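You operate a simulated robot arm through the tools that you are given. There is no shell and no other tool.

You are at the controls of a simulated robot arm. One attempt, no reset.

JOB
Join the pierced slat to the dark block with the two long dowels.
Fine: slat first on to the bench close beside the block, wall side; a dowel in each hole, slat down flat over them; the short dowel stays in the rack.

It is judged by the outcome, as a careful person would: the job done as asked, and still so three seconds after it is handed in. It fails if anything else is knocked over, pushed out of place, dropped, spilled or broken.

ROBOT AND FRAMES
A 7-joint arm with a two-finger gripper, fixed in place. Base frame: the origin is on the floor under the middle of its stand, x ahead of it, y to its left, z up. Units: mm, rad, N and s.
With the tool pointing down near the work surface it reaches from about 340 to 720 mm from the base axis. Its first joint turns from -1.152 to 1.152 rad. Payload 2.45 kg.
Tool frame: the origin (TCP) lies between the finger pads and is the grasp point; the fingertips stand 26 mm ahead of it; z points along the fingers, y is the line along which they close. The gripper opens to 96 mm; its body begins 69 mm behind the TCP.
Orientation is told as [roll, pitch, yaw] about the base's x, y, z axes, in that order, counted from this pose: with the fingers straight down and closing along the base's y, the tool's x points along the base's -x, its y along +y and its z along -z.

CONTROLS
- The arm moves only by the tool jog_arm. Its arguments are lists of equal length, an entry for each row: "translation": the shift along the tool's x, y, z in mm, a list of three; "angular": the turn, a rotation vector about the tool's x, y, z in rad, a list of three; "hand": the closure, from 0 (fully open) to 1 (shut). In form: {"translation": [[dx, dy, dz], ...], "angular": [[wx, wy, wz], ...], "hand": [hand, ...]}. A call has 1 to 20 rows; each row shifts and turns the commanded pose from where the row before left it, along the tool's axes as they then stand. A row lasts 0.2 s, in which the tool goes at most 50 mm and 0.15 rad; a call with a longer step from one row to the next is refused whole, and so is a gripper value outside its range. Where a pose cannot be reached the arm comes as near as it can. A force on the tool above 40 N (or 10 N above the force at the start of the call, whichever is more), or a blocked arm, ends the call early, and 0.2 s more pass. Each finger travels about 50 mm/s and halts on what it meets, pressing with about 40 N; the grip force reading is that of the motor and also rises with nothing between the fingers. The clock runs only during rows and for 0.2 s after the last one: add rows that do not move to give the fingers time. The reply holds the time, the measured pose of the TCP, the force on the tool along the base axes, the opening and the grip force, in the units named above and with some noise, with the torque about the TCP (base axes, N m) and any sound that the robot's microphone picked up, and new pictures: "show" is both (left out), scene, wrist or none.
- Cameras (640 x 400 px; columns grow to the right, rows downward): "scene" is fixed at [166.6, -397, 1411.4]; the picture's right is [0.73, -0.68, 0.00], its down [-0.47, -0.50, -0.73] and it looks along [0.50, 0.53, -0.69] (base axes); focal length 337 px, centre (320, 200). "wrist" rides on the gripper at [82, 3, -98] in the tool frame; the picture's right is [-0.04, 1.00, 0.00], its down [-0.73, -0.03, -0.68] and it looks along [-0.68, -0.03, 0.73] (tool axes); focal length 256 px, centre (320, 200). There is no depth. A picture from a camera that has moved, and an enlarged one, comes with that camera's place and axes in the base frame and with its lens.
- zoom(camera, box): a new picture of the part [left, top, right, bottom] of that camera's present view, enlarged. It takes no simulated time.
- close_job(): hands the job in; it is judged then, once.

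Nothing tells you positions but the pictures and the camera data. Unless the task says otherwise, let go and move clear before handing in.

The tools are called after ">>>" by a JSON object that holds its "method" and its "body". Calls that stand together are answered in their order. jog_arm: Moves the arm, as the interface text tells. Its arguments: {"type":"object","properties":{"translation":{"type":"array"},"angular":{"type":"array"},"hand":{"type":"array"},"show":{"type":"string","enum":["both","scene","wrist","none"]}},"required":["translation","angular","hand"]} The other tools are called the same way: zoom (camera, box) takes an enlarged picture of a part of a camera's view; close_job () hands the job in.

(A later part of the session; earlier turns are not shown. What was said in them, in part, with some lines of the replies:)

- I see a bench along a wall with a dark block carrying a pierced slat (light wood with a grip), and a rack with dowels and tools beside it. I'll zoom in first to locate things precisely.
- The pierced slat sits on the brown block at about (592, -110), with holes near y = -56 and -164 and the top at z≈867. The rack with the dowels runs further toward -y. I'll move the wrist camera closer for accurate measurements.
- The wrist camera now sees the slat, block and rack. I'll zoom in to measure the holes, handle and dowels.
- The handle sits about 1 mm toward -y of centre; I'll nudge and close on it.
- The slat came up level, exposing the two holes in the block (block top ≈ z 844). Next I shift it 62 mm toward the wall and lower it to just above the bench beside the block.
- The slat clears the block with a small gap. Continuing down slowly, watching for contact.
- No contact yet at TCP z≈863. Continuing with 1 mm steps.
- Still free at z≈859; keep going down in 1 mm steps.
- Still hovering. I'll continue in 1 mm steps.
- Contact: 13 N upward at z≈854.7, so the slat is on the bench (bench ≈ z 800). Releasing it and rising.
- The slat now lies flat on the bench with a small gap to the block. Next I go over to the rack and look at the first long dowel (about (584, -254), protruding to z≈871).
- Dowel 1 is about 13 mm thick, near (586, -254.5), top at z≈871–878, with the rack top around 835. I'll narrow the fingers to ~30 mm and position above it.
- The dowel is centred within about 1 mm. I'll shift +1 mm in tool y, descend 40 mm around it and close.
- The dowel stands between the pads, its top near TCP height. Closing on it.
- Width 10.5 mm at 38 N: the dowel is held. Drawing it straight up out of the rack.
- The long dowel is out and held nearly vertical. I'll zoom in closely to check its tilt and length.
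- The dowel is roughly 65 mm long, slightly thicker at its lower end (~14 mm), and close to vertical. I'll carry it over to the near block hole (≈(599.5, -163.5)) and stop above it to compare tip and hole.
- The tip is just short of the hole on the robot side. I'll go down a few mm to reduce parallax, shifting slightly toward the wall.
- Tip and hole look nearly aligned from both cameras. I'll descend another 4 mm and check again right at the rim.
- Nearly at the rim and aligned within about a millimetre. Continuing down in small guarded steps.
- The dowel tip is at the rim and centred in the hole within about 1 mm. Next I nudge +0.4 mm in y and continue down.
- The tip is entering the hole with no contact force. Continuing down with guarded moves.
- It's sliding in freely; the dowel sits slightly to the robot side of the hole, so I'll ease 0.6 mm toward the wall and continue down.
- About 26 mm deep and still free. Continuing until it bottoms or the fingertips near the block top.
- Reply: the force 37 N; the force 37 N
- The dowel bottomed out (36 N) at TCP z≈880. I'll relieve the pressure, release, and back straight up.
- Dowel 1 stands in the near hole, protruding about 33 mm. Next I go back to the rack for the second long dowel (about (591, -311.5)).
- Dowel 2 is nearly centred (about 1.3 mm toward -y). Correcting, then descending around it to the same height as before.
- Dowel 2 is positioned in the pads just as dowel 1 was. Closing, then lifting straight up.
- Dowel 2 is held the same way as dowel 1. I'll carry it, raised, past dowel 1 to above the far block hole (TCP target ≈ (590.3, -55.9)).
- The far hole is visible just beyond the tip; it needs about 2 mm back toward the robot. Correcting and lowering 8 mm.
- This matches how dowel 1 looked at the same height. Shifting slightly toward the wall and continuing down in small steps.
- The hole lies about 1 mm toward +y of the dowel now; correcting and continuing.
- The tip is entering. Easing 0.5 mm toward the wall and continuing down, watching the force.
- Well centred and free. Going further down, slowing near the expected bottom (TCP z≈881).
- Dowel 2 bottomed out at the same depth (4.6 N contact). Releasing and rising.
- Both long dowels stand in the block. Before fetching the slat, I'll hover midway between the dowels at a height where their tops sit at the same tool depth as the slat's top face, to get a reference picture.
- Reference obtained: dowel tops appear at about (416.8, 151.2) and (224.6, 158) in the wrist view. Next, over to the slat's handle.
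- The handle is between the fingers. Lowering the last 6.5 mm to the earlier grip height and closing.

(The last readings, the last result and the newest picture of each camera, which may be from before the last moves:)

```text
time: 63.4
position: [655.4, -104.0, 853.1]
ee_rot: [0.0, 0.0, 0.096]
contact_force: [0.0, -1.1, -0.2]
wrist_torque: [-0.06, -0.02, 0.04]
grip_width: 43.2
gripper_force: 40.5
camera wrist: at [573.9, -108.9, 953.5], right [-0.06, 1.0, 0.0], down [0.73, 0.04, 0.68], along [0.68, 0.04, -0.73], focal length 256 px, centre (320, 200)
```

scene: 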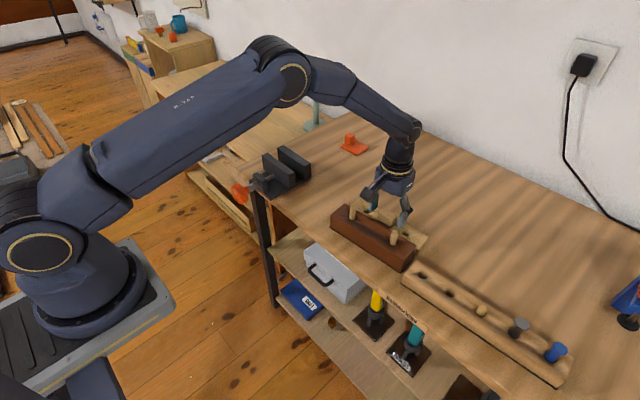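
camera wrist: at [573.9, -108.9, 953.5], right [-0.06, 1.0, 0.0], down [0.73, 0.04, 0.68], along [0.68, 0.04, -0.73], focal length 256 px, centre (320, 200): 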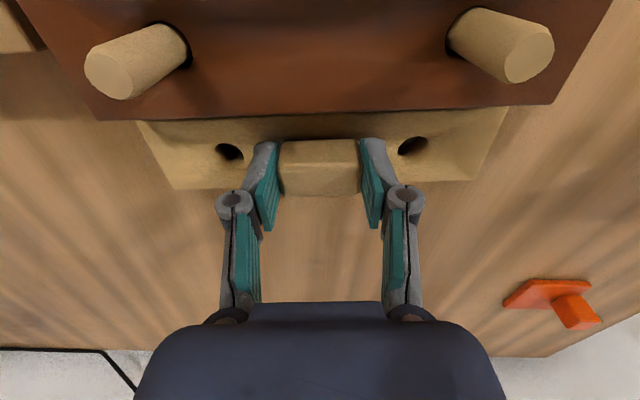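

Handle gripped again (43 mm). Lifting the slat straight up 100 mm, then measuring its hole positions in the wrist view.

>>> {"method": "jog_arm", "body": {"translation": [[0, 0, -4], [0, 0, -10], [0, 0, -20], [0, 0, -25], [0, 0, -25], [0, 0, -16], [0, 0, 0], [0, 0, 0]], "angular": [[0, 0, 0], [0, 0, 0], [0, 0, 0], [0, 0, 0], [0, 0, 0], [0, 0, 0], [0, 0, 0], [0, 0, 0]], "hand": [1, 1, 1, 1, 1, 1, 1, 1]}}

>>> {"method": "zoom", "body": {"camera": "wrist", "box": [370, 100, 450, 180]}}

>>> {"method": "zoom", "body": {"camera": "wrist", "box": [190, 100, 270, 180]}}

>>> {"method": "zoom", "body": {"camera": "scene", "box": [330, 160, 430, 260]}}

```text
time: 65.2
position: [655.2, -105.7, 954.0]
ee_rot: [0.001, -0.001, 0.096]
contact_force: [0.3, -0.5, -2.1]
wrist_torque: [0.01, -0.01, -0.02]
grip_width: 43.1
gripper_force: 40.3
camera wrist: at [573.7, -110.2, 1054.0], right [-0.06, 1.0, 0.0], down [0.73, 0.04, 0.68], along [0.68, 0.04, -0.73], focal length 256 px, centre (320, 200)
```

scene: 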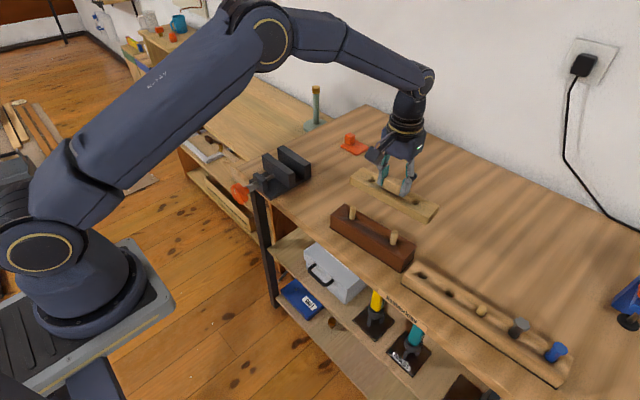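
wrist: 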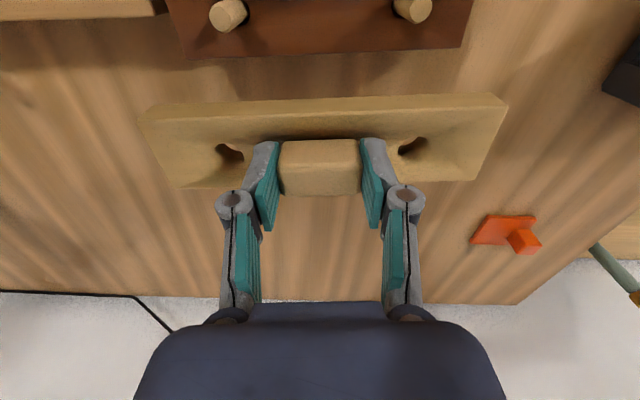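

```text
5.00 times, centred on (410, 140) of wrist
camera zoom: at [573.7, -110.2, 1054.0], right [-0.06, 1.0, 0.0], down [0.73, 0.04, 0.68], along [0.68, 0.04, -0.73], focal length 1280 px, centre (-130, 500)
```

zoom: 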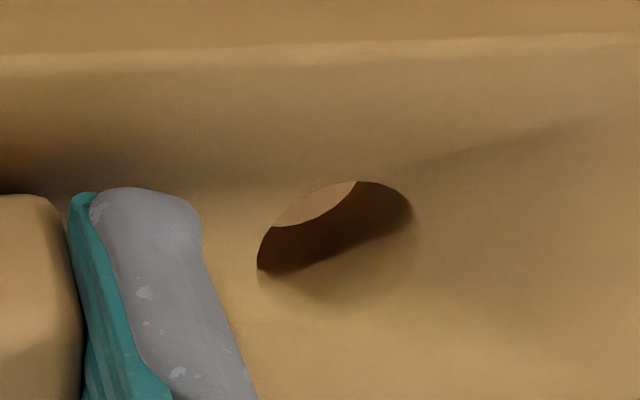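

```text
5.00 times, centred on (230, 140) of wrist
camera zoom: at [573.7, -110.2, 1054.0], right [-0.06, 1.0, 0.0], down [0.73, 0.04, 0.68], along [0.68, 0.04, -0.73], focal length 1280 px, centre (770, 500)
```

zoom: 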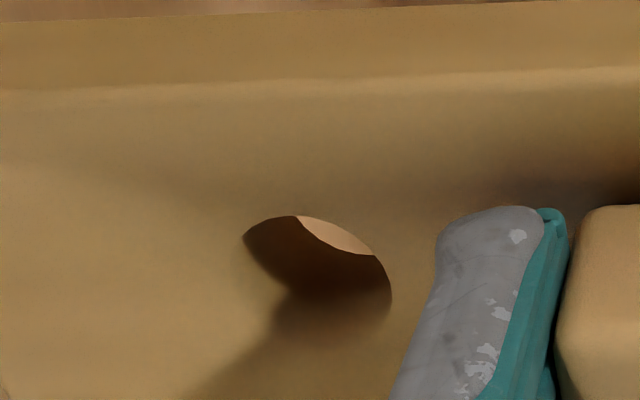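

```text
4.00 times, centred on (380, 210) of scene
camera zoom: at [166.6, -397.0, 1411.4], right [0.73, -0.68, 0.0], down [-0.47, -0.5, -0.73], along [0.5, 0.53, -0.69], focal length 1348 px, centre (80, 160)
```

zoom: 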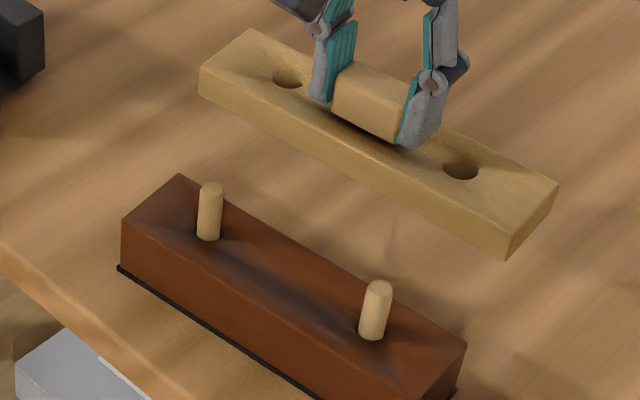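

The slat hangs level, and I can see its holes well. I'll zoom closer on each hole rim to pin down their centres.

>>> {"method": "zoom", "body": {"camera": "wrist", "box": [392, 128, 440, 172]}}

>>> {"method": "zoom", "body": {"camera": "wrist", "box": [206, 134, 254, 178]}}

```text
9.09 times, centred on (416, 150) of wrist
camera zoom: at [573.7, -110.2, 1054.0], right [-0.06, 1.0, 0.0], down [0.73, 0.04, 0.68], along [0.68, 0.04, -0.73], focal length 2327 px, centre (-553, 654)
```

zoom: 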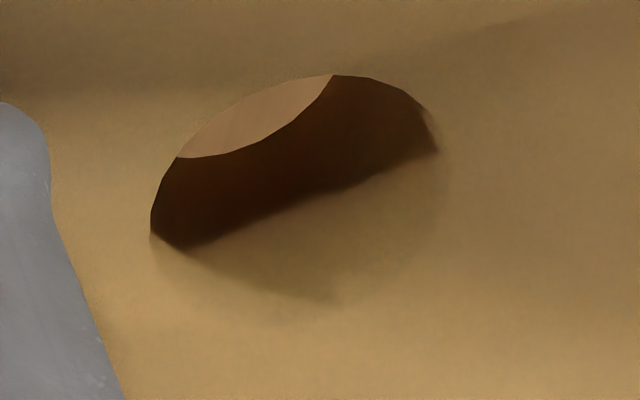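

```text
9.09 times, centred on (230, 156) of wrist
camera zoom: at [573.7, -110.2, 1054.0], right [-0.06, 1.0, 0.0], down [0.73, 0.04, 0.68], along [0.68, 0.04, -0.73], focal length 2327 px, centre (1138, 600)
```

zoom: 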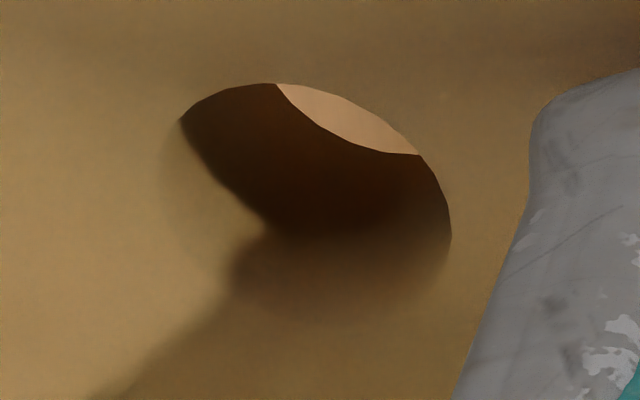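

Computed correction: the slat should go to TCP ≈ (592.5, -110) to put its holes on the dowel axes. Moving it over the block, well above the dowel tops.

>>> {"method": "jog_arm", "body": {"translation": [[10, 0.1, -4], [20, 0.2, 0], [20, 0.2, 0], [13.3, 0.3, 0], [0, 0, 0], [0, 0, 0]], "angular": [[0, 0, 0], [0, 0, 0], [0, 0, 0], [0, 0, 0], [0, 0, 0], [0, 0, 0]], "hand": [1, 1, 1, 1, 1, 1]}}

>>> {"method": "zoom", "body": {"camera": "wrist", "box": [180, 60, 460, 220]}}

>>> {"method": "zoom", "body": {"camera": "scene", "box": [320, 160, 430, 260]}}

```text
time: 66.6
position: [591.8, -110.2, 958.0]
ee_rot: [-0.001, 0.0, 0.095]
contact_force: [-1.0, 0.2, -1.1]
wrist_torque: [0.0, -0.02, -0.01]
grip_width: 43.1
gripper_force: 40.1
camera wrist: at [510.3, -114.9, 1057.6], right [-0.06, 1.0, 0.0], down [0.73, 0.04, 0.68], along [0.68, 0.04, -0.73], focal length 256 px, centre (320, 200)
```

scene: 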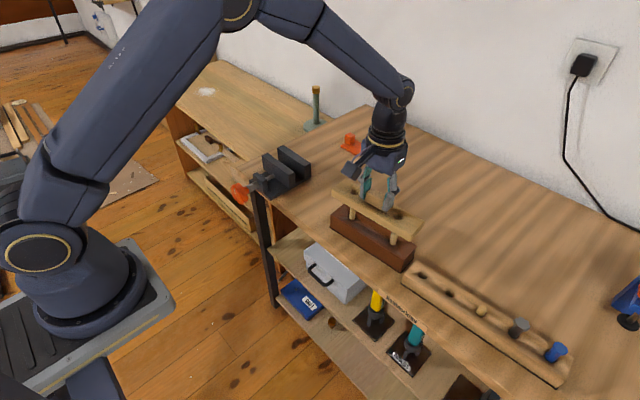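
wrist: 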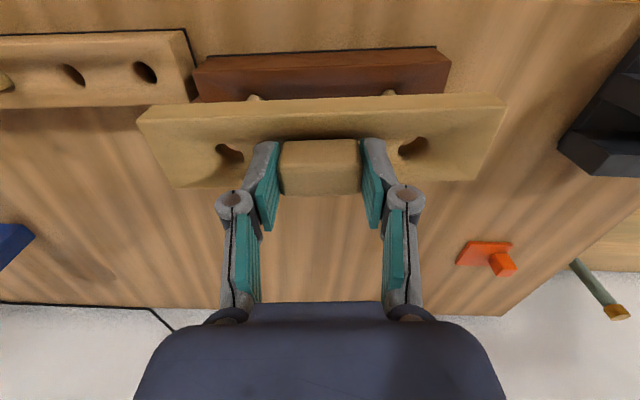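

```text
2.29 times, centred on (320, 140) of wrist
camera zoom: at [510.3, -114.9, 1057.6], right [-0.06, 1.0, 0.0], down [0.73, 0.04, 0.68], along [0.68, 0.04, -0.73], focal length 585 px, centre (320, 337)
```

zoom: 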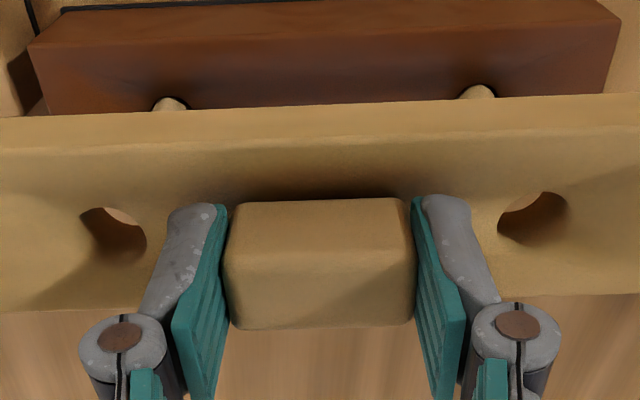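

```text
4.00 times, centred on (375, 210) of scene
camera zoom: at [166.6, -397.0, 1411.4], right [0.73, -0.68, 0.0], down [-0.47, -0.5, -0.73], along [0.5, 0.53, -0.69], focal length 1348 px, centre (100, 160)
```

zoom: 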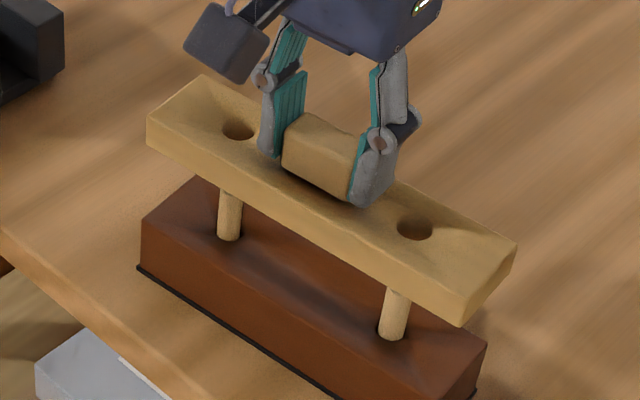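

The slat is poised over both dowels. Both views agree to within about 1–2 mm; I'll shift 0.7 mm toward the wall and descend to just above the dowel tops.

>>> {"method": "jog_arm", "body": {"translation": [[-0.7, -0.2, 4], [0, 0, 5], [0, 0, 4], [0, 0, 0], [0, 0, 0]], "angular": [[0, 0, 0], [0, 0, 0], [0, 0, 0], [0, 0, 0], [0, 0, 0]], "hand": [1, 1, 1, 1, 1]}}

>>> {"method": "zoom", "body": {"camera": "wrist", "box": [180, 60, 460, 220]}}

>>> {"method": "zoom", "body": {"camera": "scene", "box": [320, 170, 430, 260]}}

```text
time: 67.8
position: [593.3, -110.4, 945.1]
ee_rot: [-0.001, 0.0, 0.096]
contact_force: [0.6, 0.6, -1.7]
wrist_torque: [0.01, -0.03, 0.0]
grip_width: 42.8
gripper_force: 40.2
camera wrist: at [511.2, -114.9, 1044.6], right [-0.06, 1.0, 0.0], down [0.73, 0.04, 0.68], along [0.68, 0.04, -0.73], focal length 256 px, centre (320, 200)
```

scene: 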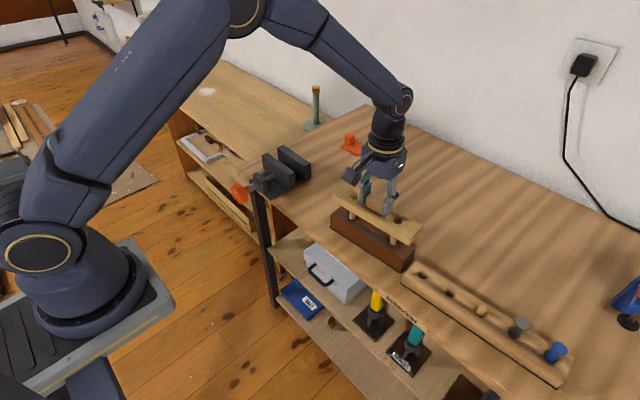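
wrist: 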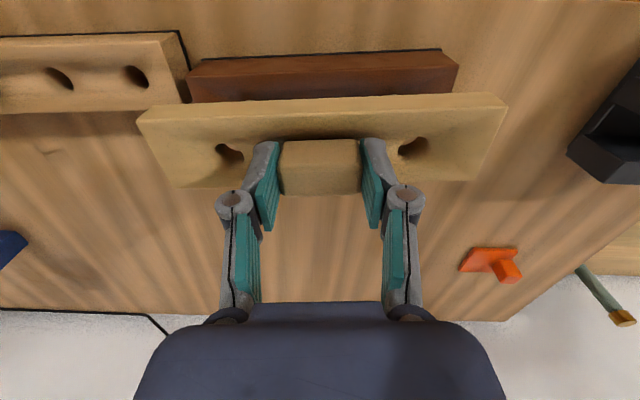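

```text
2.29 times, centred on (320, 140) of wrist
camera zoom: at [511.2, -114.9, 1044.6], right [-0.06, 1.0, 0.0], down [0.73, 0.04, 0.68], along [0.68, 0.04, -0.73], focal length 585 px, centre (320, 337)
```

zoom: 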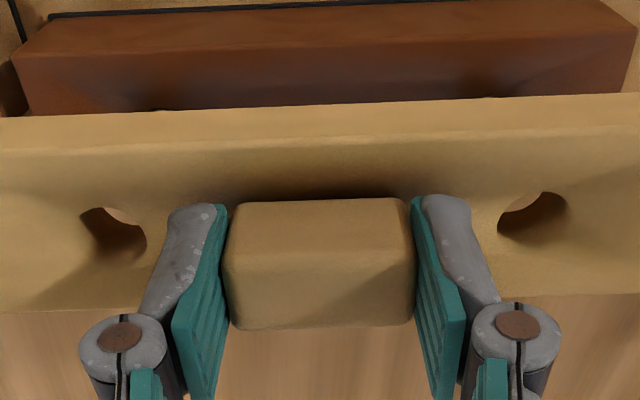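

```text
4.44 times, centred on (375, 215) of scene
camera zoom: at [166.6, -397.0, 1411.4], right [0.73, -0.68, 0.0], down [-0.47, -0.5, -0.73], along [0.5, 0.53, -0.69], focal length 1498 px, centre (76, 133)
```

zoom: 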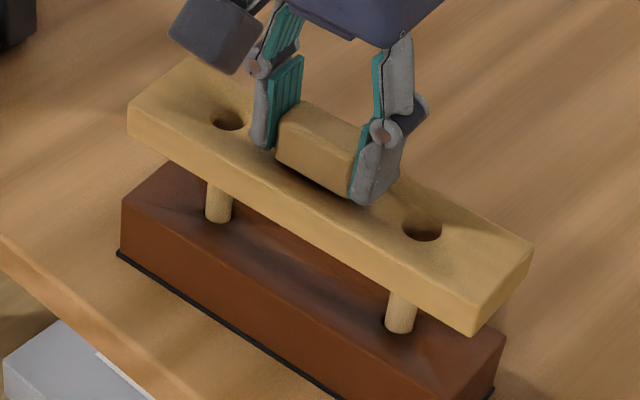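

Alignment checks out against both cameras to about 1 mm. Descending in small guarded steps onto the dowel tops.

>>> {"method": "jog_arm", "body": {"translation": [[0, 0.3, 2], [0, 0, 2], [0, 0, 0]], "angular": [[0, 0, 0], [0, 0, 0], [0, 0, 0]], "hand": [1, 1, 1], "show": "none"}}

>>> {"method": "jog_arm", "body": {"translation": [[0, 0, 1.5], [0, 0, 1.5], [0, 0, 0]], "angular": [[0, 0, 0], [0, 0, 0], [0, 0, 0]], "hand": [1, 1, 1], "show": "none"}}

>>> {"method": "jog_arm", "body": {"translation": [[0, 0, 1.5], [0, 0, 1.5], [0, 0, 0]], "angular": [[0, 0, 0], [0, 0, 0], [0, 0, 0]], "hand": [1, 1, 1], "show": "scene"}}

>>> {"method": "zoom", "body": {"camera": "wrist", "box": [180, 80, 460, 220]}}

>>> {"method": "zoom", "body": {"camera": "scene", "box": [320, 170, 430, 260]}}

```text
time: 68.6
position: [593.4, -109.0, 940.5]
ee_rot: [0.0, 0.001, 0.095]
contact_force: [-0.1, -0.1, -1.8]
wrist_torque: [-0.01, 0.0, 0.0]
grip_width: 43.1
gripper_force: 40.3
```

```text
time: 69.4
position: [592.9, -108.9, 937.3]
ee_rot: [-0.002, 0.0, 0.096]
contact_force: [0.4, 0.5, -1.0]
wrist_torque: [0.03, 0.01, 0.01]
grip_width: 43.0
gripper_force: 40.1
```

```text
time: 70.2
position: [592.7, -109.8, 933.9]
ee_rot: [-0.001, -0.001, 0.096]
contact_force: [-0.1, 0.6, -0.6]
wrist_torque: [-0.03, 0.0, 0.01]
grip_width: 43.2
gripper_force: 40.5
```

scene: 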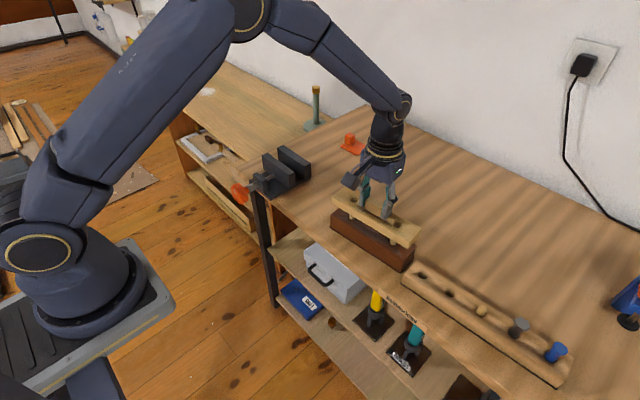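

```text
2.29 times, centred on (320, 150) of wrist
camera zoom: at [511.3, -114.4, 1034.5], right [-0.06, 1.0, 0.0], down [0.73, 0.04, 0.68], along [0.68, 0.04, -0.73], focal length 585 px, centre (320, 314)
```

zoom: 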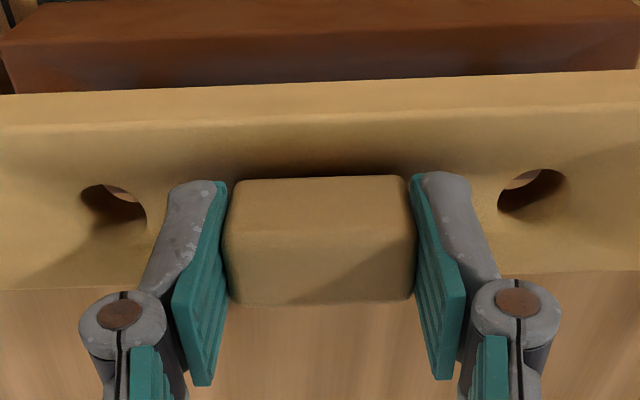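

```text
4.44 times, centred on (375, 215) of scene
camera zoom: at [166.6, -397.0, 1411.4], right [0.73, -0.68, 0.0], down [-0.47, -0.5, -0.73], along [0.5, 0.53, -0.69], focal length 1498 px, centre (76, 133)
```

zoom: 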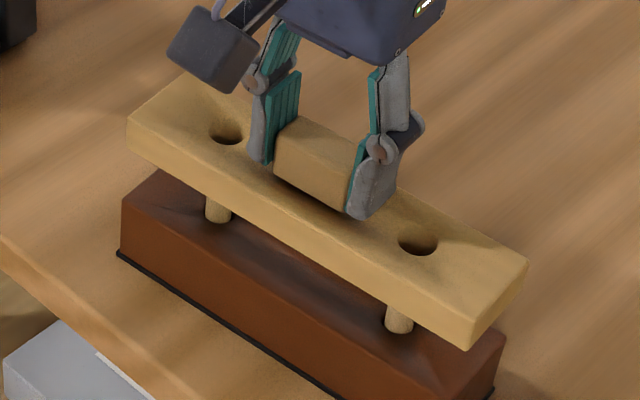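

No contact yet. Let me look into the slat's holes closely.

>>> {"method": "zoom", "body": {"camera": "wrist", "box": [392, 128, 440, 172]}}

>>> {"method": "zoom", "body": {"camera": "wrist", "box": [206, 134, 254, 178]}}

```text
9.09 times, centred on (416, 150) of wrist
camera zoom: at [511.3, -114.4, 1034.5], right [-0.06, 1.0, 0.0], down [0.73, 0.04, 0.68], along [0.68, 0.04, -0.73], focal length 2327 px, centre (-553, 654)
```

zoom: 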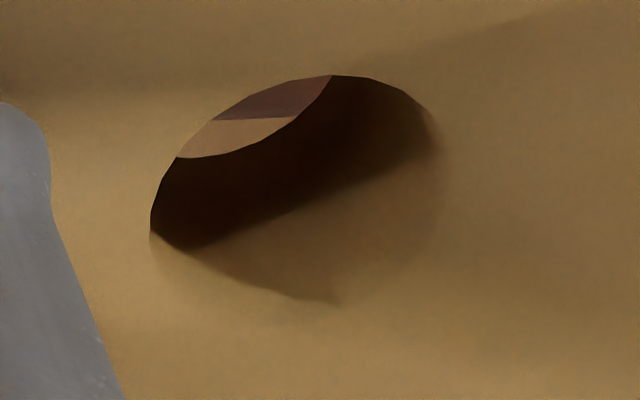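

```text
9.09 times, centred on (230, 156) of wrist
camera zoom: at [511.3, -114.4, 1034.5], right [-0.06, 1.0, 0.0], down [0.73, 0.04, 0.68], along [0.68, 0.04, -0.73], focal length 2327 px, centre (1138, 600)
```

zoom: 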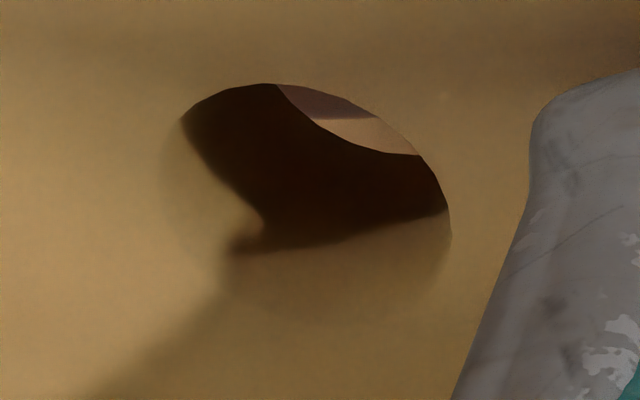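

No obstruction. Continuing down with force monitoring.

>>> {"method": "jog_arm", "body": {"translation": [[0, 0, 1.5], [0, 0, 1.5], [0, 0, 0]], "angular": [[0, 0, 0], [0, 0, 0], [0, 0, 0]], "hand": [1, 1, 1], "show": "none"}}

>>> {"method": "jog_arm", "body": {"translation": [[0, 0, 1.5], [0, 0, 1.5], [0, 0, 0]], "angular": [[0, 0, 0], [0, 0, 0], [0, 0, 0]], "hand": [1, 1, 1], "show": "scene"}}

>>> {"method": "zoom", "body": {"camera": "wrist", "box": [392, 128, 440, 172]}}

>>> {"method": "zoom", "body": {"camera": "wrist", "box": [206, 134, 254, 178]}}

>>> {"method": "zoom", "body": {"camera": "scene", "box": [320, 170, 430, 260]}}

```text
time: 71.0
position: [592.7, -110.2, 931.3]
ee_rot: [0.001, 0.0, 0.097]
contact_force: [0.0, -0.5, -1.7]
wrist_torque: [0.0, 0.01, -0.04]
grip_width: 43.5
gripper_force: 40.3
```

```text
time: 71.8
position: [594.3, -110.8, 928.9]
ee_rot: [0.0, 0.001, 0.097]
contact_force: [-0.3, 0.6, -1.9]
wrist_torque: [0.0, 0.0, -0.03]
grip_width: 43.3
gripper_force: 40.2
```

scene: 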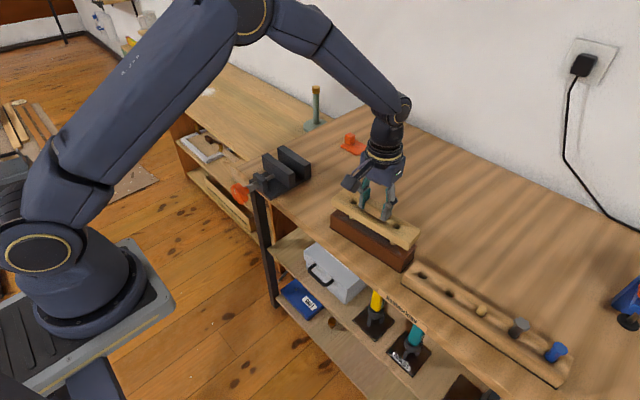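

```text
9.09 times, centred on (416, 150) of wrist
camera zoom: at [511.8, -114.4, 1028.8], right [-0.06, 1.0, 0.0], down [0.73, 0.04, 0.68], along [0.68, 0.04, -0.73], focal length 2327 px, centre (-553, 654)
```

zoom: 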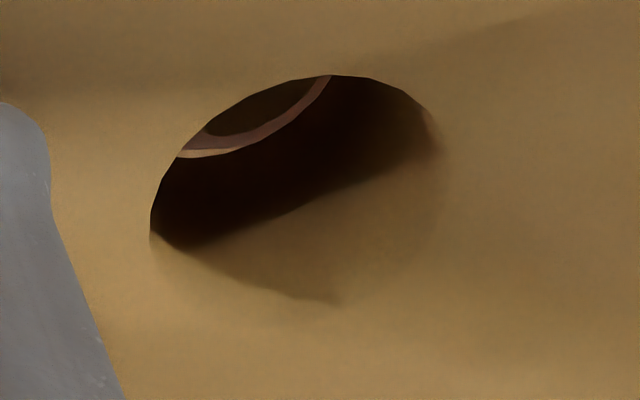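

```text
9.09 times, centred on (230, 156) of wrist
camera zoom: at [511.8, -114.4, 1028.8], right [-0.06, 1.0, 0.0], down [0.73, 0.04, 0.68], along [0.68, 0.04, -0.73], focal length 2327 px, centre (1138, 600)
```

zoom: 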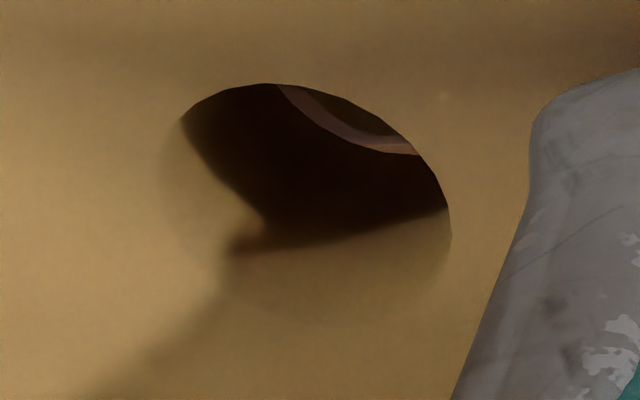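

```text
4.44 times, centred on (375, 215) of scene
camera zoom: at [166.6, -397.0, 1411.4], right [0.73, -0.68, 0.0], down [-0.47, -0.5, -0.73], along [0.5, 0.53, -0.69], focal length 1498 px, centre (76, 133)
```

zoom: 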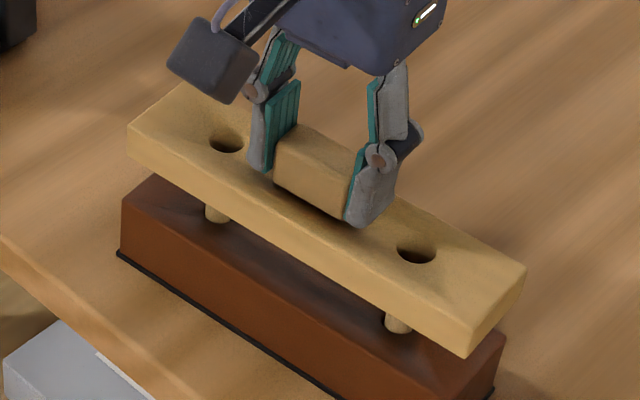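

The dowel tops are now visible just inside both slat holes with an even gap and no force. Continuing down.

>>> {"method": "jog_arm", "body": {"translation": [[0, 0, 1.5], [0, 0, 1.5], [0, 0, 1.5], [0, 0, 0]], "angular": [[0, 0, 0], [0, 0, 0], [0, 0, 0], [0, 0, 0]], "hand": [1, 1, 1, 1], "show": "none"}}

>>> {"method": "zoom", "body": {"camera": "wrist", "box": [392, 128, 440, 172]}}

>>> {"method": "zoom", "body": {"camera": "wrist", "box": [206, 134, 254, 178]}}

>>> {"method": "zoom", "body": {"camera": "scene", "box": [320, 170, 430, 260]}}

```text
time: 72.8
position: [594.3, -109.9, 924.8]
ee_rot: [0.001, 0.0, 0.095]
contact_force: [0.2, -0.1, -1.6]
wrist_torque: [0.01, 0.01, -0.01]
grip_width: 43.2
gripper_force: 39.8
```

```text
9.09 times, centred on (416, 150) of wrist
camera zoom: at [511.4, -114.5, 1024.4], right [-0.06, 1.0, 0.0], down [0.73, 0.04, 0.68], along [0.68, 0.04, -0.73], focal length 2327 px, centre (-553, 654)
```

zoom: 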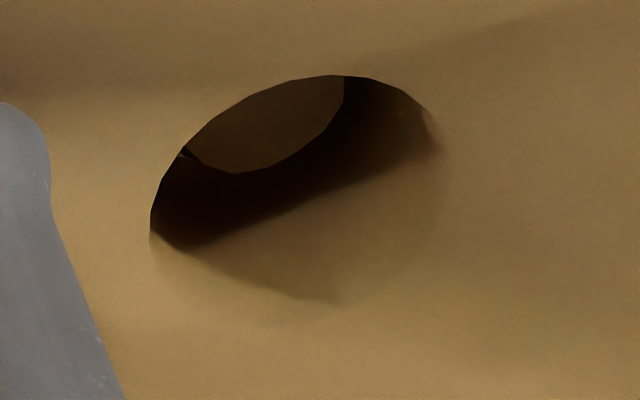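

```text
9.09 times, centred on (230, 156) of wrist
camera zoom: at [511.4, -114.5, 1024.4], right [-0.06, 1.0, 0.0], down [0.73, 0.04, 0.68], along [0.68, 0.04, -0.73], focal length 2327 px, centre (1138, 600)
```

zoom: 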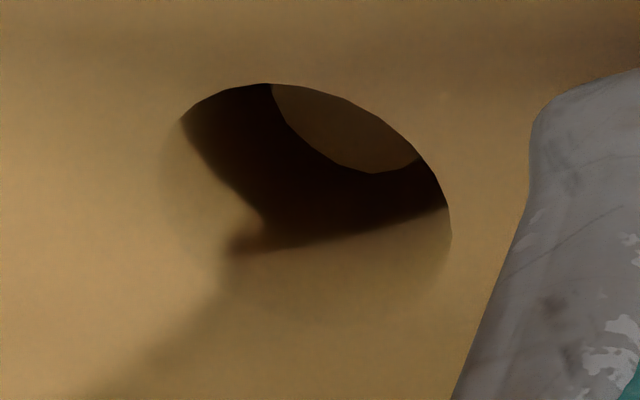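

```text
4.44 times, centred on (375, 215) of scene
camera zoom: at [166.6, -397.0, 1411.4], right [0.73, -0.68, 0.0], down [-0.47, -0.5, -0.73], along [0.5, 0.53, -0.69], focal length 1498 px, centre (76, 133)
```

zoom: 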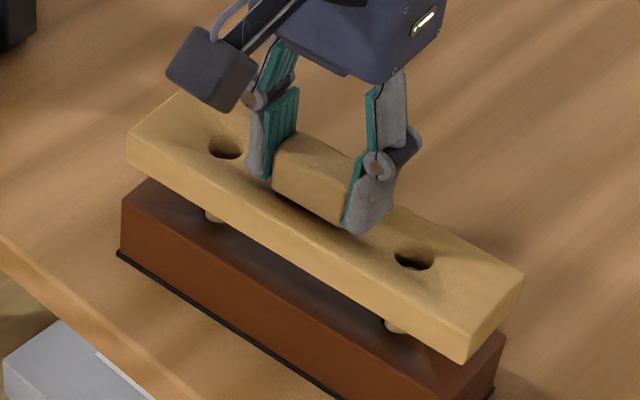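

Both dowels are inside the slat holes. Continuing down.

>>> {"method": "jog_arm", "body": {"translation": [[0, 0, 2], [0, 0, 2], [0, 0, 2], [0, 0, 0]], "angular": [[0, 0, 0], [0, 0, 0], [0, 0, 0], [0, 0, 0]], "hand": [1, 1, 1, 1], "show": "none"}}

>>> {"method": "zoom", "body": {"camera": "wrist", "box": [392, 128, 440, 172]}}

>>> {"method": "zoom", "body": {"camera": "wrist", "box": [206, 134, 254, 178]}}

>>> {"method": "zoom", "body": {"camera": "scene", "box": [320, 170, 430, 260]}}

```text
time: 73.8
position: [593.8, -109.9, 920.0]
ee_rot: [0.0, 0.0, 0.097]
contact_force: [0.1, -0.3, -1.1]
wrist_torque: [0.01, -0.02, -0.03]
grip_width: 42.9
gripper_force: 39.9
```

```text
9.09 times, centred on (416, 150) of wrist
camera zoom: at [511.9, -114.3, 1018.6], right [-0.06, 1.0, 0.0], down [0.73, 0.04, 0.68], along [0.68, 0.04, -0.73], focal length 2327 px, centre (-553, 654)
```

zoom: 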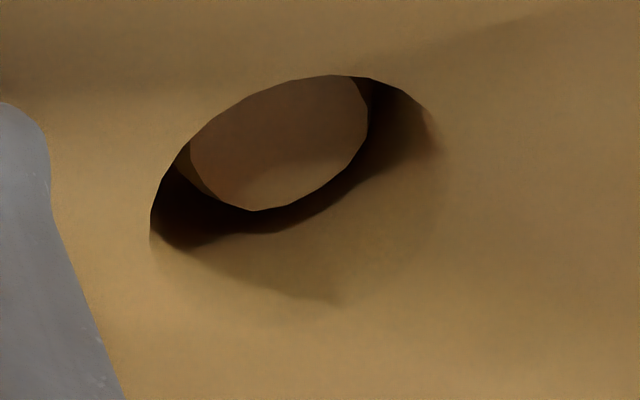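

```text
9.09 times, centred on (230, 156) of wrist
camera zoom: at [511.9, -114.3, 1018.6], right [-0.06, 1.0, 0.0], down [0.73, 0.04, 0.68], along [0.68, 0.04, -0.73], focal length 2327 px, centre (1138, 600)
```

zoom: 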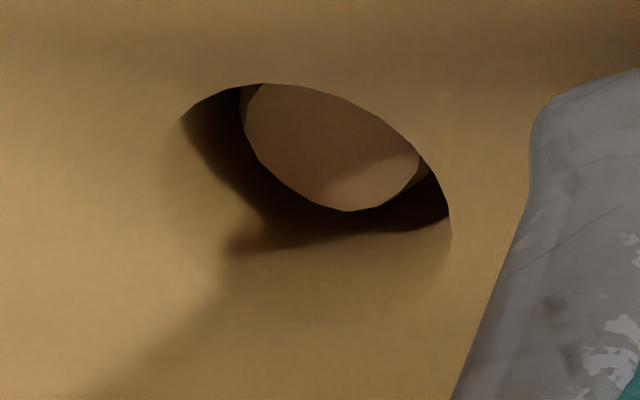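

```text
4.44 times, centred on (375, 215) of scene
camera zoom: at [166.6, -397.0, 1411.4], right [0.73, -0.68, 0.0], down [-0.47, -0.5, -0.73], along [0.5, 0.53, -0.69], focal length 1498 px, centre (76, 133)
```

zoom: 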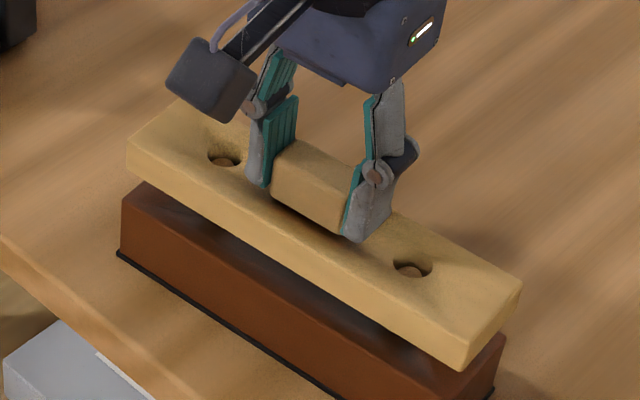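

The dowel tops are well centred in both holes. Lowering further toward the block.

>>> {"method": "jog_arm", "body": {"translation": [[0, 0, 2], [0, 0, 2], [0, 0, 2], [0, 0, 2], [0, 0, 0]], "angular": [[0, 0, 0], [0, 0, 0], [0, 0, 0], [0, 0, 0], [0, 0, 0]], "hand": [1, 1, 1, 1, 1], "show": "none"}}

>>> {"method": "zoom", "body": {"camera": "wrist", "box": [180, 80, 460, 220]}}

>>> {"method": "zoom", "body": {"camera": "scene", "box": [320, 170, 430, 260]}}

```text
time: 75.0
position: [592.8, -108.2, 911.4]
ee_rot: [0.0, 0.002, 0.095]
contact_force: [0.5, 0.0, -1.5]
wrist_torque: [-0.01, 0.03, 0.0]
grip_width: 43.1
gripper_force: 40.0
```

```text
2.29 times, centred on (320, 150) of wrist
camera zoom: at [512.0, -114.2, 1010.4], right [-0.06, 1.0, 0.0], down [0.73, 0.04, 0.68], along [0.68, 0.04, -0.73], focal length 585 px, centre (320, 314)
```

zoom: 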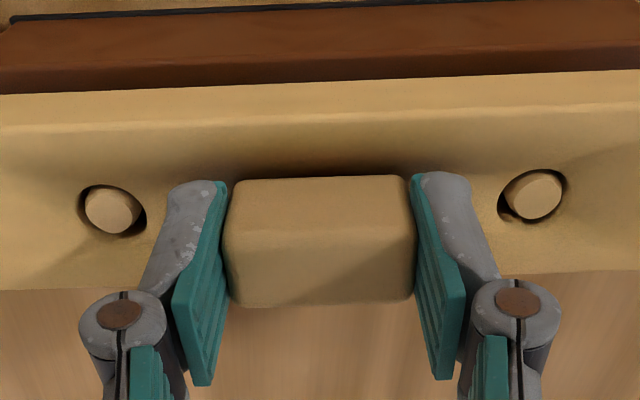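

```text
4.44 times, centred on (375, 215) of scene
camera zoom: at [166.6, -397.0, 1411.4], right [0.73, -0.68, 0.0], down [-0.47, -0.5, -0.73], along [0.5, 0.53, -0.69], focal length 1498 px, centre (76, 133)
```

zoom: 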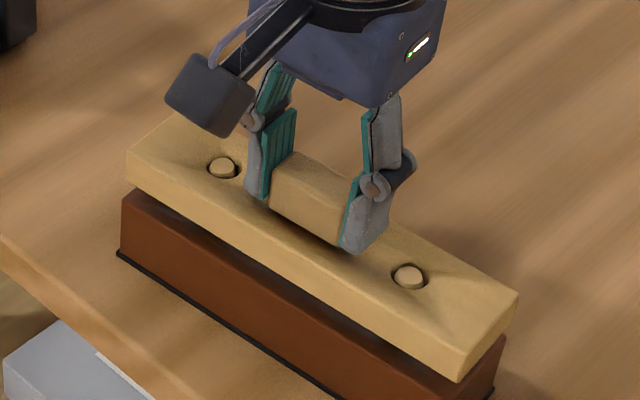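

Dowel tops are now level with the slat's top and centred in the holes. Continuing the last ~12 mm.

>>> {"method": "jog_arm", "body": {"translation": [[0, 0, 2], [0, 0, 2], [0, 0, 2], [0, 0, 2], [0, 0, 0]], "angular": [[0, 0, 0], [0, 0, 0], [0, 0, 0], [0, 0, 0], [0, 0, 0]], "hand": [1, 1, 1, 1, 1], "show": "none"}}

>>> {"method": "zoom", "body": {"camera": "wrist", "box": [180, 80, 460, 220]}}

>>> {"method": "zoom", "body": {"camera": "scene", "box": [320, 170, 430, 260]}}

```text
time: 76.2
position: [593.6, -108.4, 902.4]
ee_rot: [0.0, 0.0, 0.096]
contact_force: [0.5, 0.5, -1.0]
wrist_torque: [-0.01, 0.0, 0.0]
grip_width: 43.2
gripper_force: 40.0
```

```text
2.29 times, centred on (320, 150) of wrist
camera zoom: at [511.1, -113.9, 1002.5], right [-0.06, 1.0, 0.0], down [0.73, 0.04, 0.68], along [0.68, 0.04, -0.73], focal length 585 px, centre (320, 314)
```

zoom: 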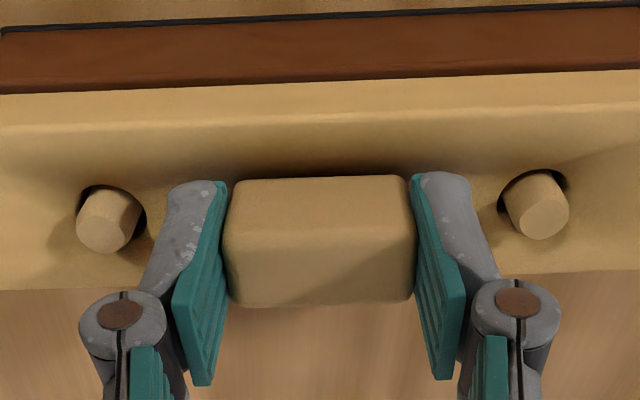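

```text
4.44 times, centred on (375, 215) of scene
camera zoom: at [166.6, -397.0, 1411.4], right [0.73, -0.68, 0.0], down [-0.47, -0.5, -0.73], along [0.5, 0.53, -0.69], focal length 1498 px, centre (76, 133)
```

zoom: 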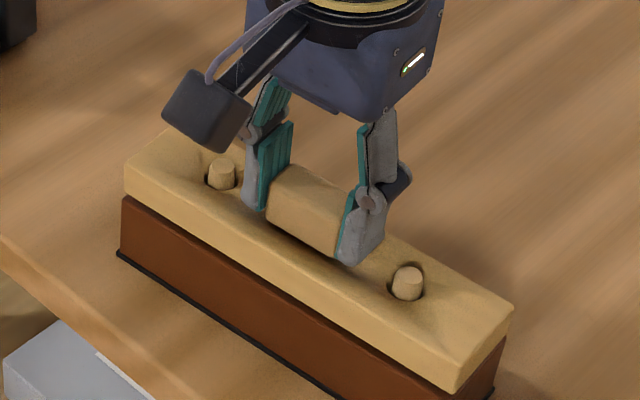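

About 4–5 mm left. Small steps until contact with the block.

>>> {"method": "jog_arm", "body": {"translation": [[0, 0, 1], [0, 0, 1], [0, 0, 1], [0, 0, 0]], "angular": [[0, 0, 0], [0, 0, 0], [0, 0, 0], [0, 0, 0]], "hand": [1, 1, 1, 1], "show": "none"}}

>>> {"method": "jog_arm", "body": {"translation": [[0, 0, 0.8], [0, 0, 0]], "angular": [[0, 0, 0], [0, 0, 0]], "hand": [1, 1], "show": "none"}}

>>> {"method": "jog_arm", "body": {"translation": [[0, 0, 0.8], [0, 0, 0]], "angular": [[0, 0, 0], [0, 0, 0]], "hand": [1, 1], "show": "none"}}

>>> {"method": "zoom", "body": {"camera": "scene", "box": [320, 170, 430, 260]}}

```text
time: 77.2
position: [593.1, -109.8, 900.2]
ee_rot: [-0.001, 0.002, 0.096]
contact_force: [0.8, 0.8, -0.3]
wrist_torque: [0.01, 0.0, -0.01]
grip_width: 43.1
gripper_force: 40.2
```

```text
time: 77.8
position: [592.6, -109.6, 899.0]
ee_rot: [0.0, 0.0, 0.098]
contact_force: [-0.3, 0.1, -0.9]
wrist_torque: [0.0, 0.03, 0.04]
grip_width: 43.1
gripper_force: 40.6
```

```text
time: 78.4
position: [593.2, -109.8, 899.0]
ee_rot: [0.0, 0.001, 0.096]
contact_force: [-0.5, -0.2, 0.8]
wrist_torque: [0.02, 0.06, -0.02]
grip_width: 43.3
gripper_force: 40.1
```

```text
4.44 times, centred on (375, 215) of scene
camera zoom: at [166.5, -397.0, 1411.4], right [0.73, -0.68, 0.0], down [-0.47, -0.5, -0.73], along [0.5, 0.53, -0.69], focal length 1498 px, centre (76, 133)
```

zoom: 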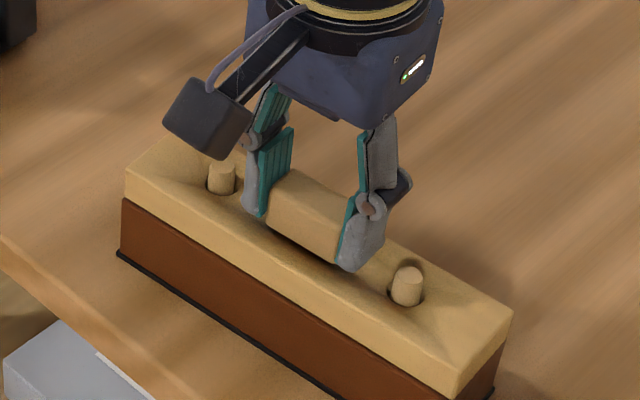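

Contact is just beginning (the slat's weight has come off the hand). A touch more to seat it firmly.

>>> {"method": "jog_arm", "body": {"translation": [[0, 0, 0.6], [0, 0, 0]], "angular": [[0, 0, 0], [0, 0, 0]], "hand": [1, 1], "show": "both"}}

>>> {"method": "zoom", "body": {"camera": "scene", "box": [320, 180, 430, 270]}}

>>> {"method": "zoom", "body": {"camera": "wrist", "box": [120, 20, 520, 220]}}

```text
time: 79.0
position: [592.9, -109.4, 898.1]
ee_rot: [0.001, -0.003, 0.097]
contact_force: [-2.4, 1.6, 11.2]
wrist_torque: [0.08, 0.25, 0.01]
grip_width: 43.2
gripper_force: 40.2
camera wrist: at [511.3, -114.3, 998.4], right [-0.06, 1.0, 0.0], down [0.73, 0.04, 0.68], along [0.68, 0.04, -0.73], focal length 256 px, centre (320, 200)
```

scene: 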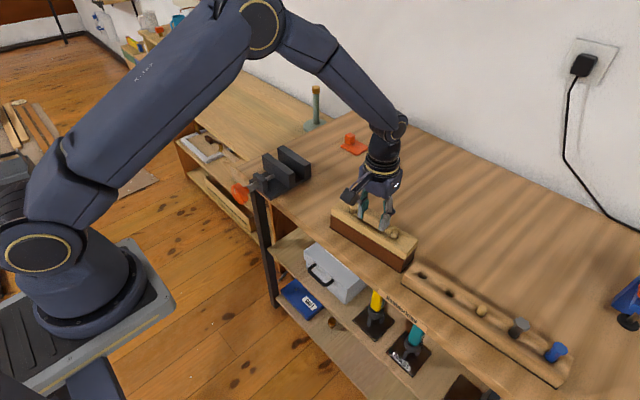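
wrist: 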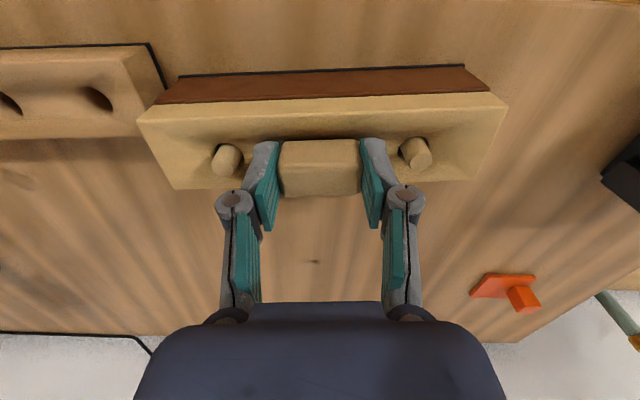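

```text
4.44 times, centred on (375, 225) of scene
camera zoom: at [166.3, -396.9, 1411.4], right [0.73, -0.68, 0.0], down [-0.47, -0.5, -0.73], along [0.5, 0.53, -0.69], focal length 1498 px, centre (76, 89)
```

zoom: 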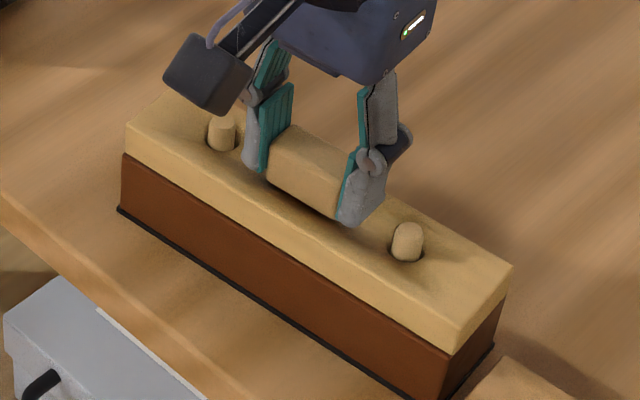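

```text
1.60 times, centred on (320, 120) of wrist
camera zoom: at [511.3, -114.3, 998.4], right [-0.06, 1.0, 0.0], down [0.73, 0.04, 0.68], along [0.68, 0.04, -0.73], focal length 410 px, centre (320, 328)
```

zoom: 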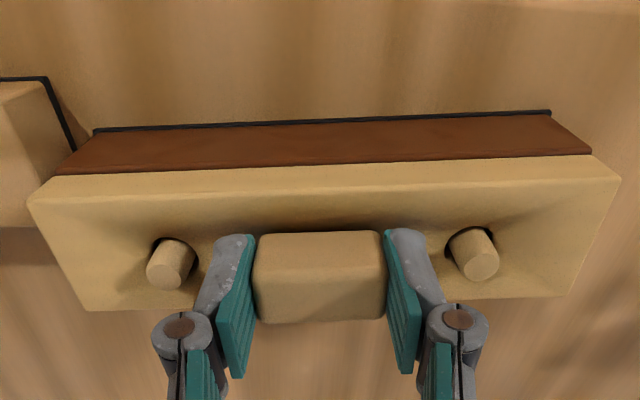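

The slat is seated flat on the block (11 N contact at the original height), with both dowels through it. I'll relax the pressure, open only a few mm per side to stay clear of the dowels, and lift away.

>>> {"method": "jog_arm", "body": {"translation": [[0, 0, -0.4], [0, 0, 0], [0, 0, 0], [0, 0, 0]], "angular": [[0, 0, 0], [0, 0, 0], [0, 0, 0], [0, 0, 0]], "hand": [1, 0.52, 0.48, 0.48], "show": "wrist"}}

>>> {"method": "zoom", "body": {"camera": "wrist", "box": [180, 80, 460, 240]}}

>>> {"method": "zoom", "body": {"camera": "scene", "box": [330, 180, 430, 260]}}

```text
time: 80.0
position: [593.1, -109.1, 899.0]
ee_rot: [0.0, -0.001, 0.096]
contact_force: [-0.7, 0.0, 0.0]
wrist_torque: [-0.01, 0.0, 0.01]
grip_width: 50.3
gripper_force: 0.1
camera wrist: at [511.3, -114.4, 998.1], right [-0.06, 1.0, 0.0], down [0.73, 0.04, 0.68], along [0.68, 0.04, -0.73], focal length 256 px, centre (320, 200)
```

wrist: 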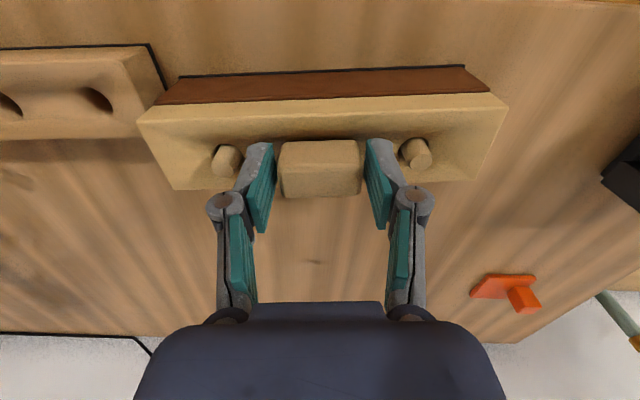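

```text
2.29 times, centred on (320, 160) of wrist
camera zoom: at [511.3, -114.4, 998.1], right [-0.06, 1.0, 0.0], down [0.73, 0.04, 0.68], along [0.68, 0.04, -0.73], focal length 585 px, centre (320, 291)
```

zoom: 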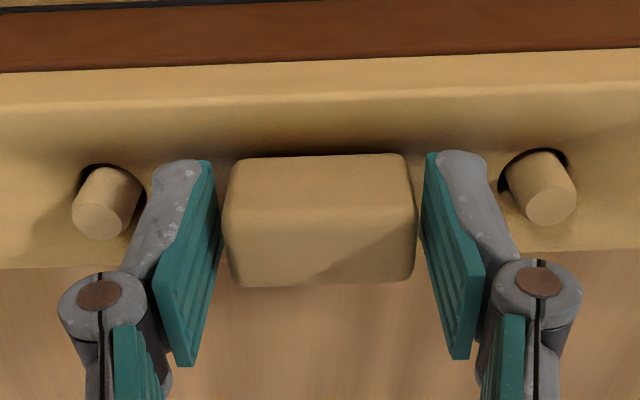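

```text
5.00 times, centred on (380, 220) of scene
camera zoom: at [166.6, -397.0, 1411.4], right [0.73, -0.68, 0.0], down [-0.47, -0.5, -0.73], along [0.5, 0.53, -0.69], focal length 1685 px, centre (20, 100)
```

zoom: 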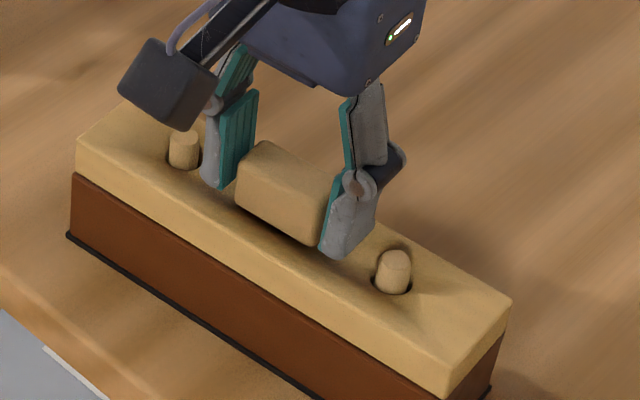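

The fingers are free of the handle and clear of the dowels. Lifting straight up and moving away.

>>> {"method": "jog_arm", "body": {"translation": [[0, 0, -3], [0, 0, -8], [0, 0, -15], [0, 0, -25], [0, 0, -30], [0, 0, -30], [25, 0, -20], [30, 0, -10], [0, 0, 0]], "angular": [[0, 0, 0], [0, 0, 0], [0, 0, 0], [0, 0, 0], [0, 0, 0], [0, 0, 0], [0, 0, 0], [0, 0, 0], [0, 0, 0]], "hand": [0.48, 0.48, 0.48, 0.48, 0.48, 0.48, 0.48, 0.48, 0.48]}}

>>> {"method": "zoom", "body": {"camera": "scene", "box": [320, 180, 430, 280]}}

>>> {"method": "zoom", "body": {"camera": "scene", "box": [390, 240, 590, 390]}}

>>> {"method": "zoom", "body": {"camera": "wrist", "box": [180, 60, 460, 220]}}

```text
time: 82.0
position: [538.9, -115.9, 1039.5]
ee_rot: [0.001, 0.0, 0.096]
contact_force: [0.2, 0.7, -0.3]
wrist_torque: [-0.04, 0.0, -0.01]
grip_width: 50.0
gripper_force: 0.1
camera wrist: at [456.7, -120.7, 1139.0], right [-0.06, 1.0, 0.0], down [0.73, 0.04, 0.68], along [0.68, 0.04, -0.73], focal length 256 px, centre (320, 200)
```

scene: 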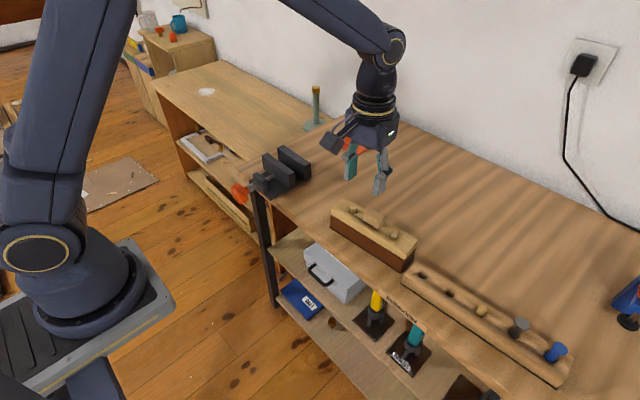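
wrist: 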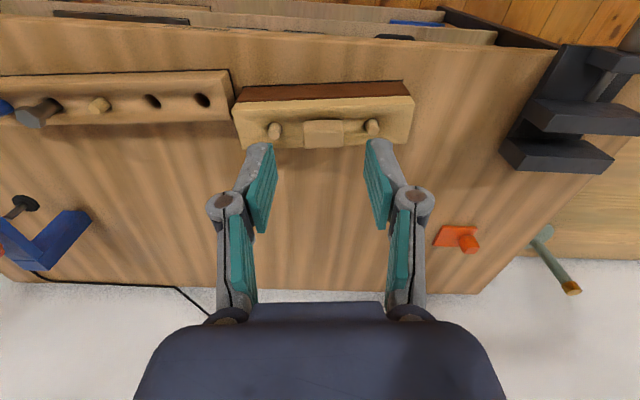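

```text
4.00 times, centred on (375, 230) of scene
camera zoom: at [166.5, -397.0, 1411.4], right [0.73, -0.68, 0.0], down [-0.47, -0.5, -0.73], along [0.5, 0.53, -0.69], focal length 1348 px, centre (100, 80)
```

zoom: 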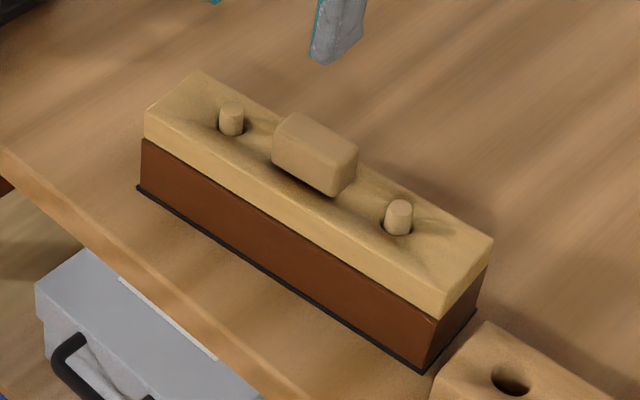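

```text
2.67 times, centred on (490, 315) of scene
camera zoom: at [166.5, -397.0, 1411.4], right [0.73, -0.68, 0.0], down [-0.47, -0.5, -0.73], along [0.5, 0.53, -0.69], focal length 899 px, centre (-133, -107)
```

zoom: 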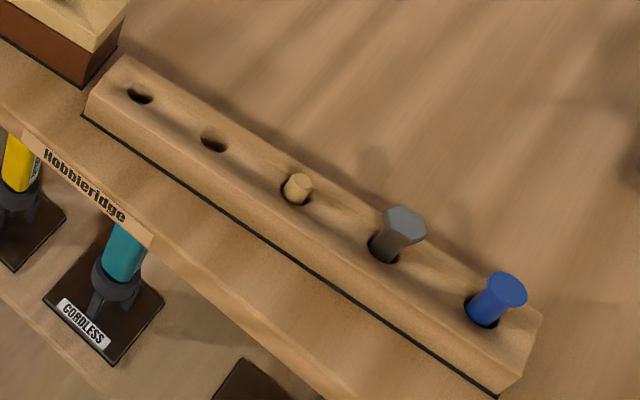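

```text
2.29 times, centred on (320, 140) of wrist
camera zoom: at [456.7, -120.7, 1139.0], right [-0.06, 1.0, 0.0], down [0.73, 0.04, 0.68], along [0.68, 0.04, -0.73], focal length 585 px, centre (320, 337)
```

zoom: 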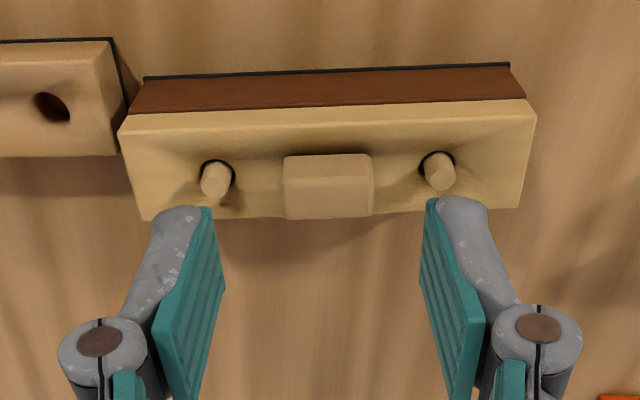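

The slat lies flat on the dark block with both long dowels standing through its holes. The short dowel and the other rack items are undisturbed, and the gripper is open and clear. Handing in.

>>> {"method": "close_job", "body": {}}

```text
The job is handed in.
```

The pierced slat is joined to the dark block. It lies flat on top, with a long dowel standing in each hole and showing about 12 mm above the slat.

- **Order of work:** I set the slat on the bench close beside the block on the wall side first. Then I put in both dowels and lowered the slat over them.
- **Fit:** Both dowels went to the bottom of their holes. The slat came down to about the height it had before, and the last pictures show no gap.
- **Force:** I pressed the first dowel to about 36 N when it reached the bottom. It held, and nothing looks damaged.
- **Everything else:** The short dowel is still in the rack, and nothing else looked moved in the final pictures. The gripper was open and clear when I handed in.
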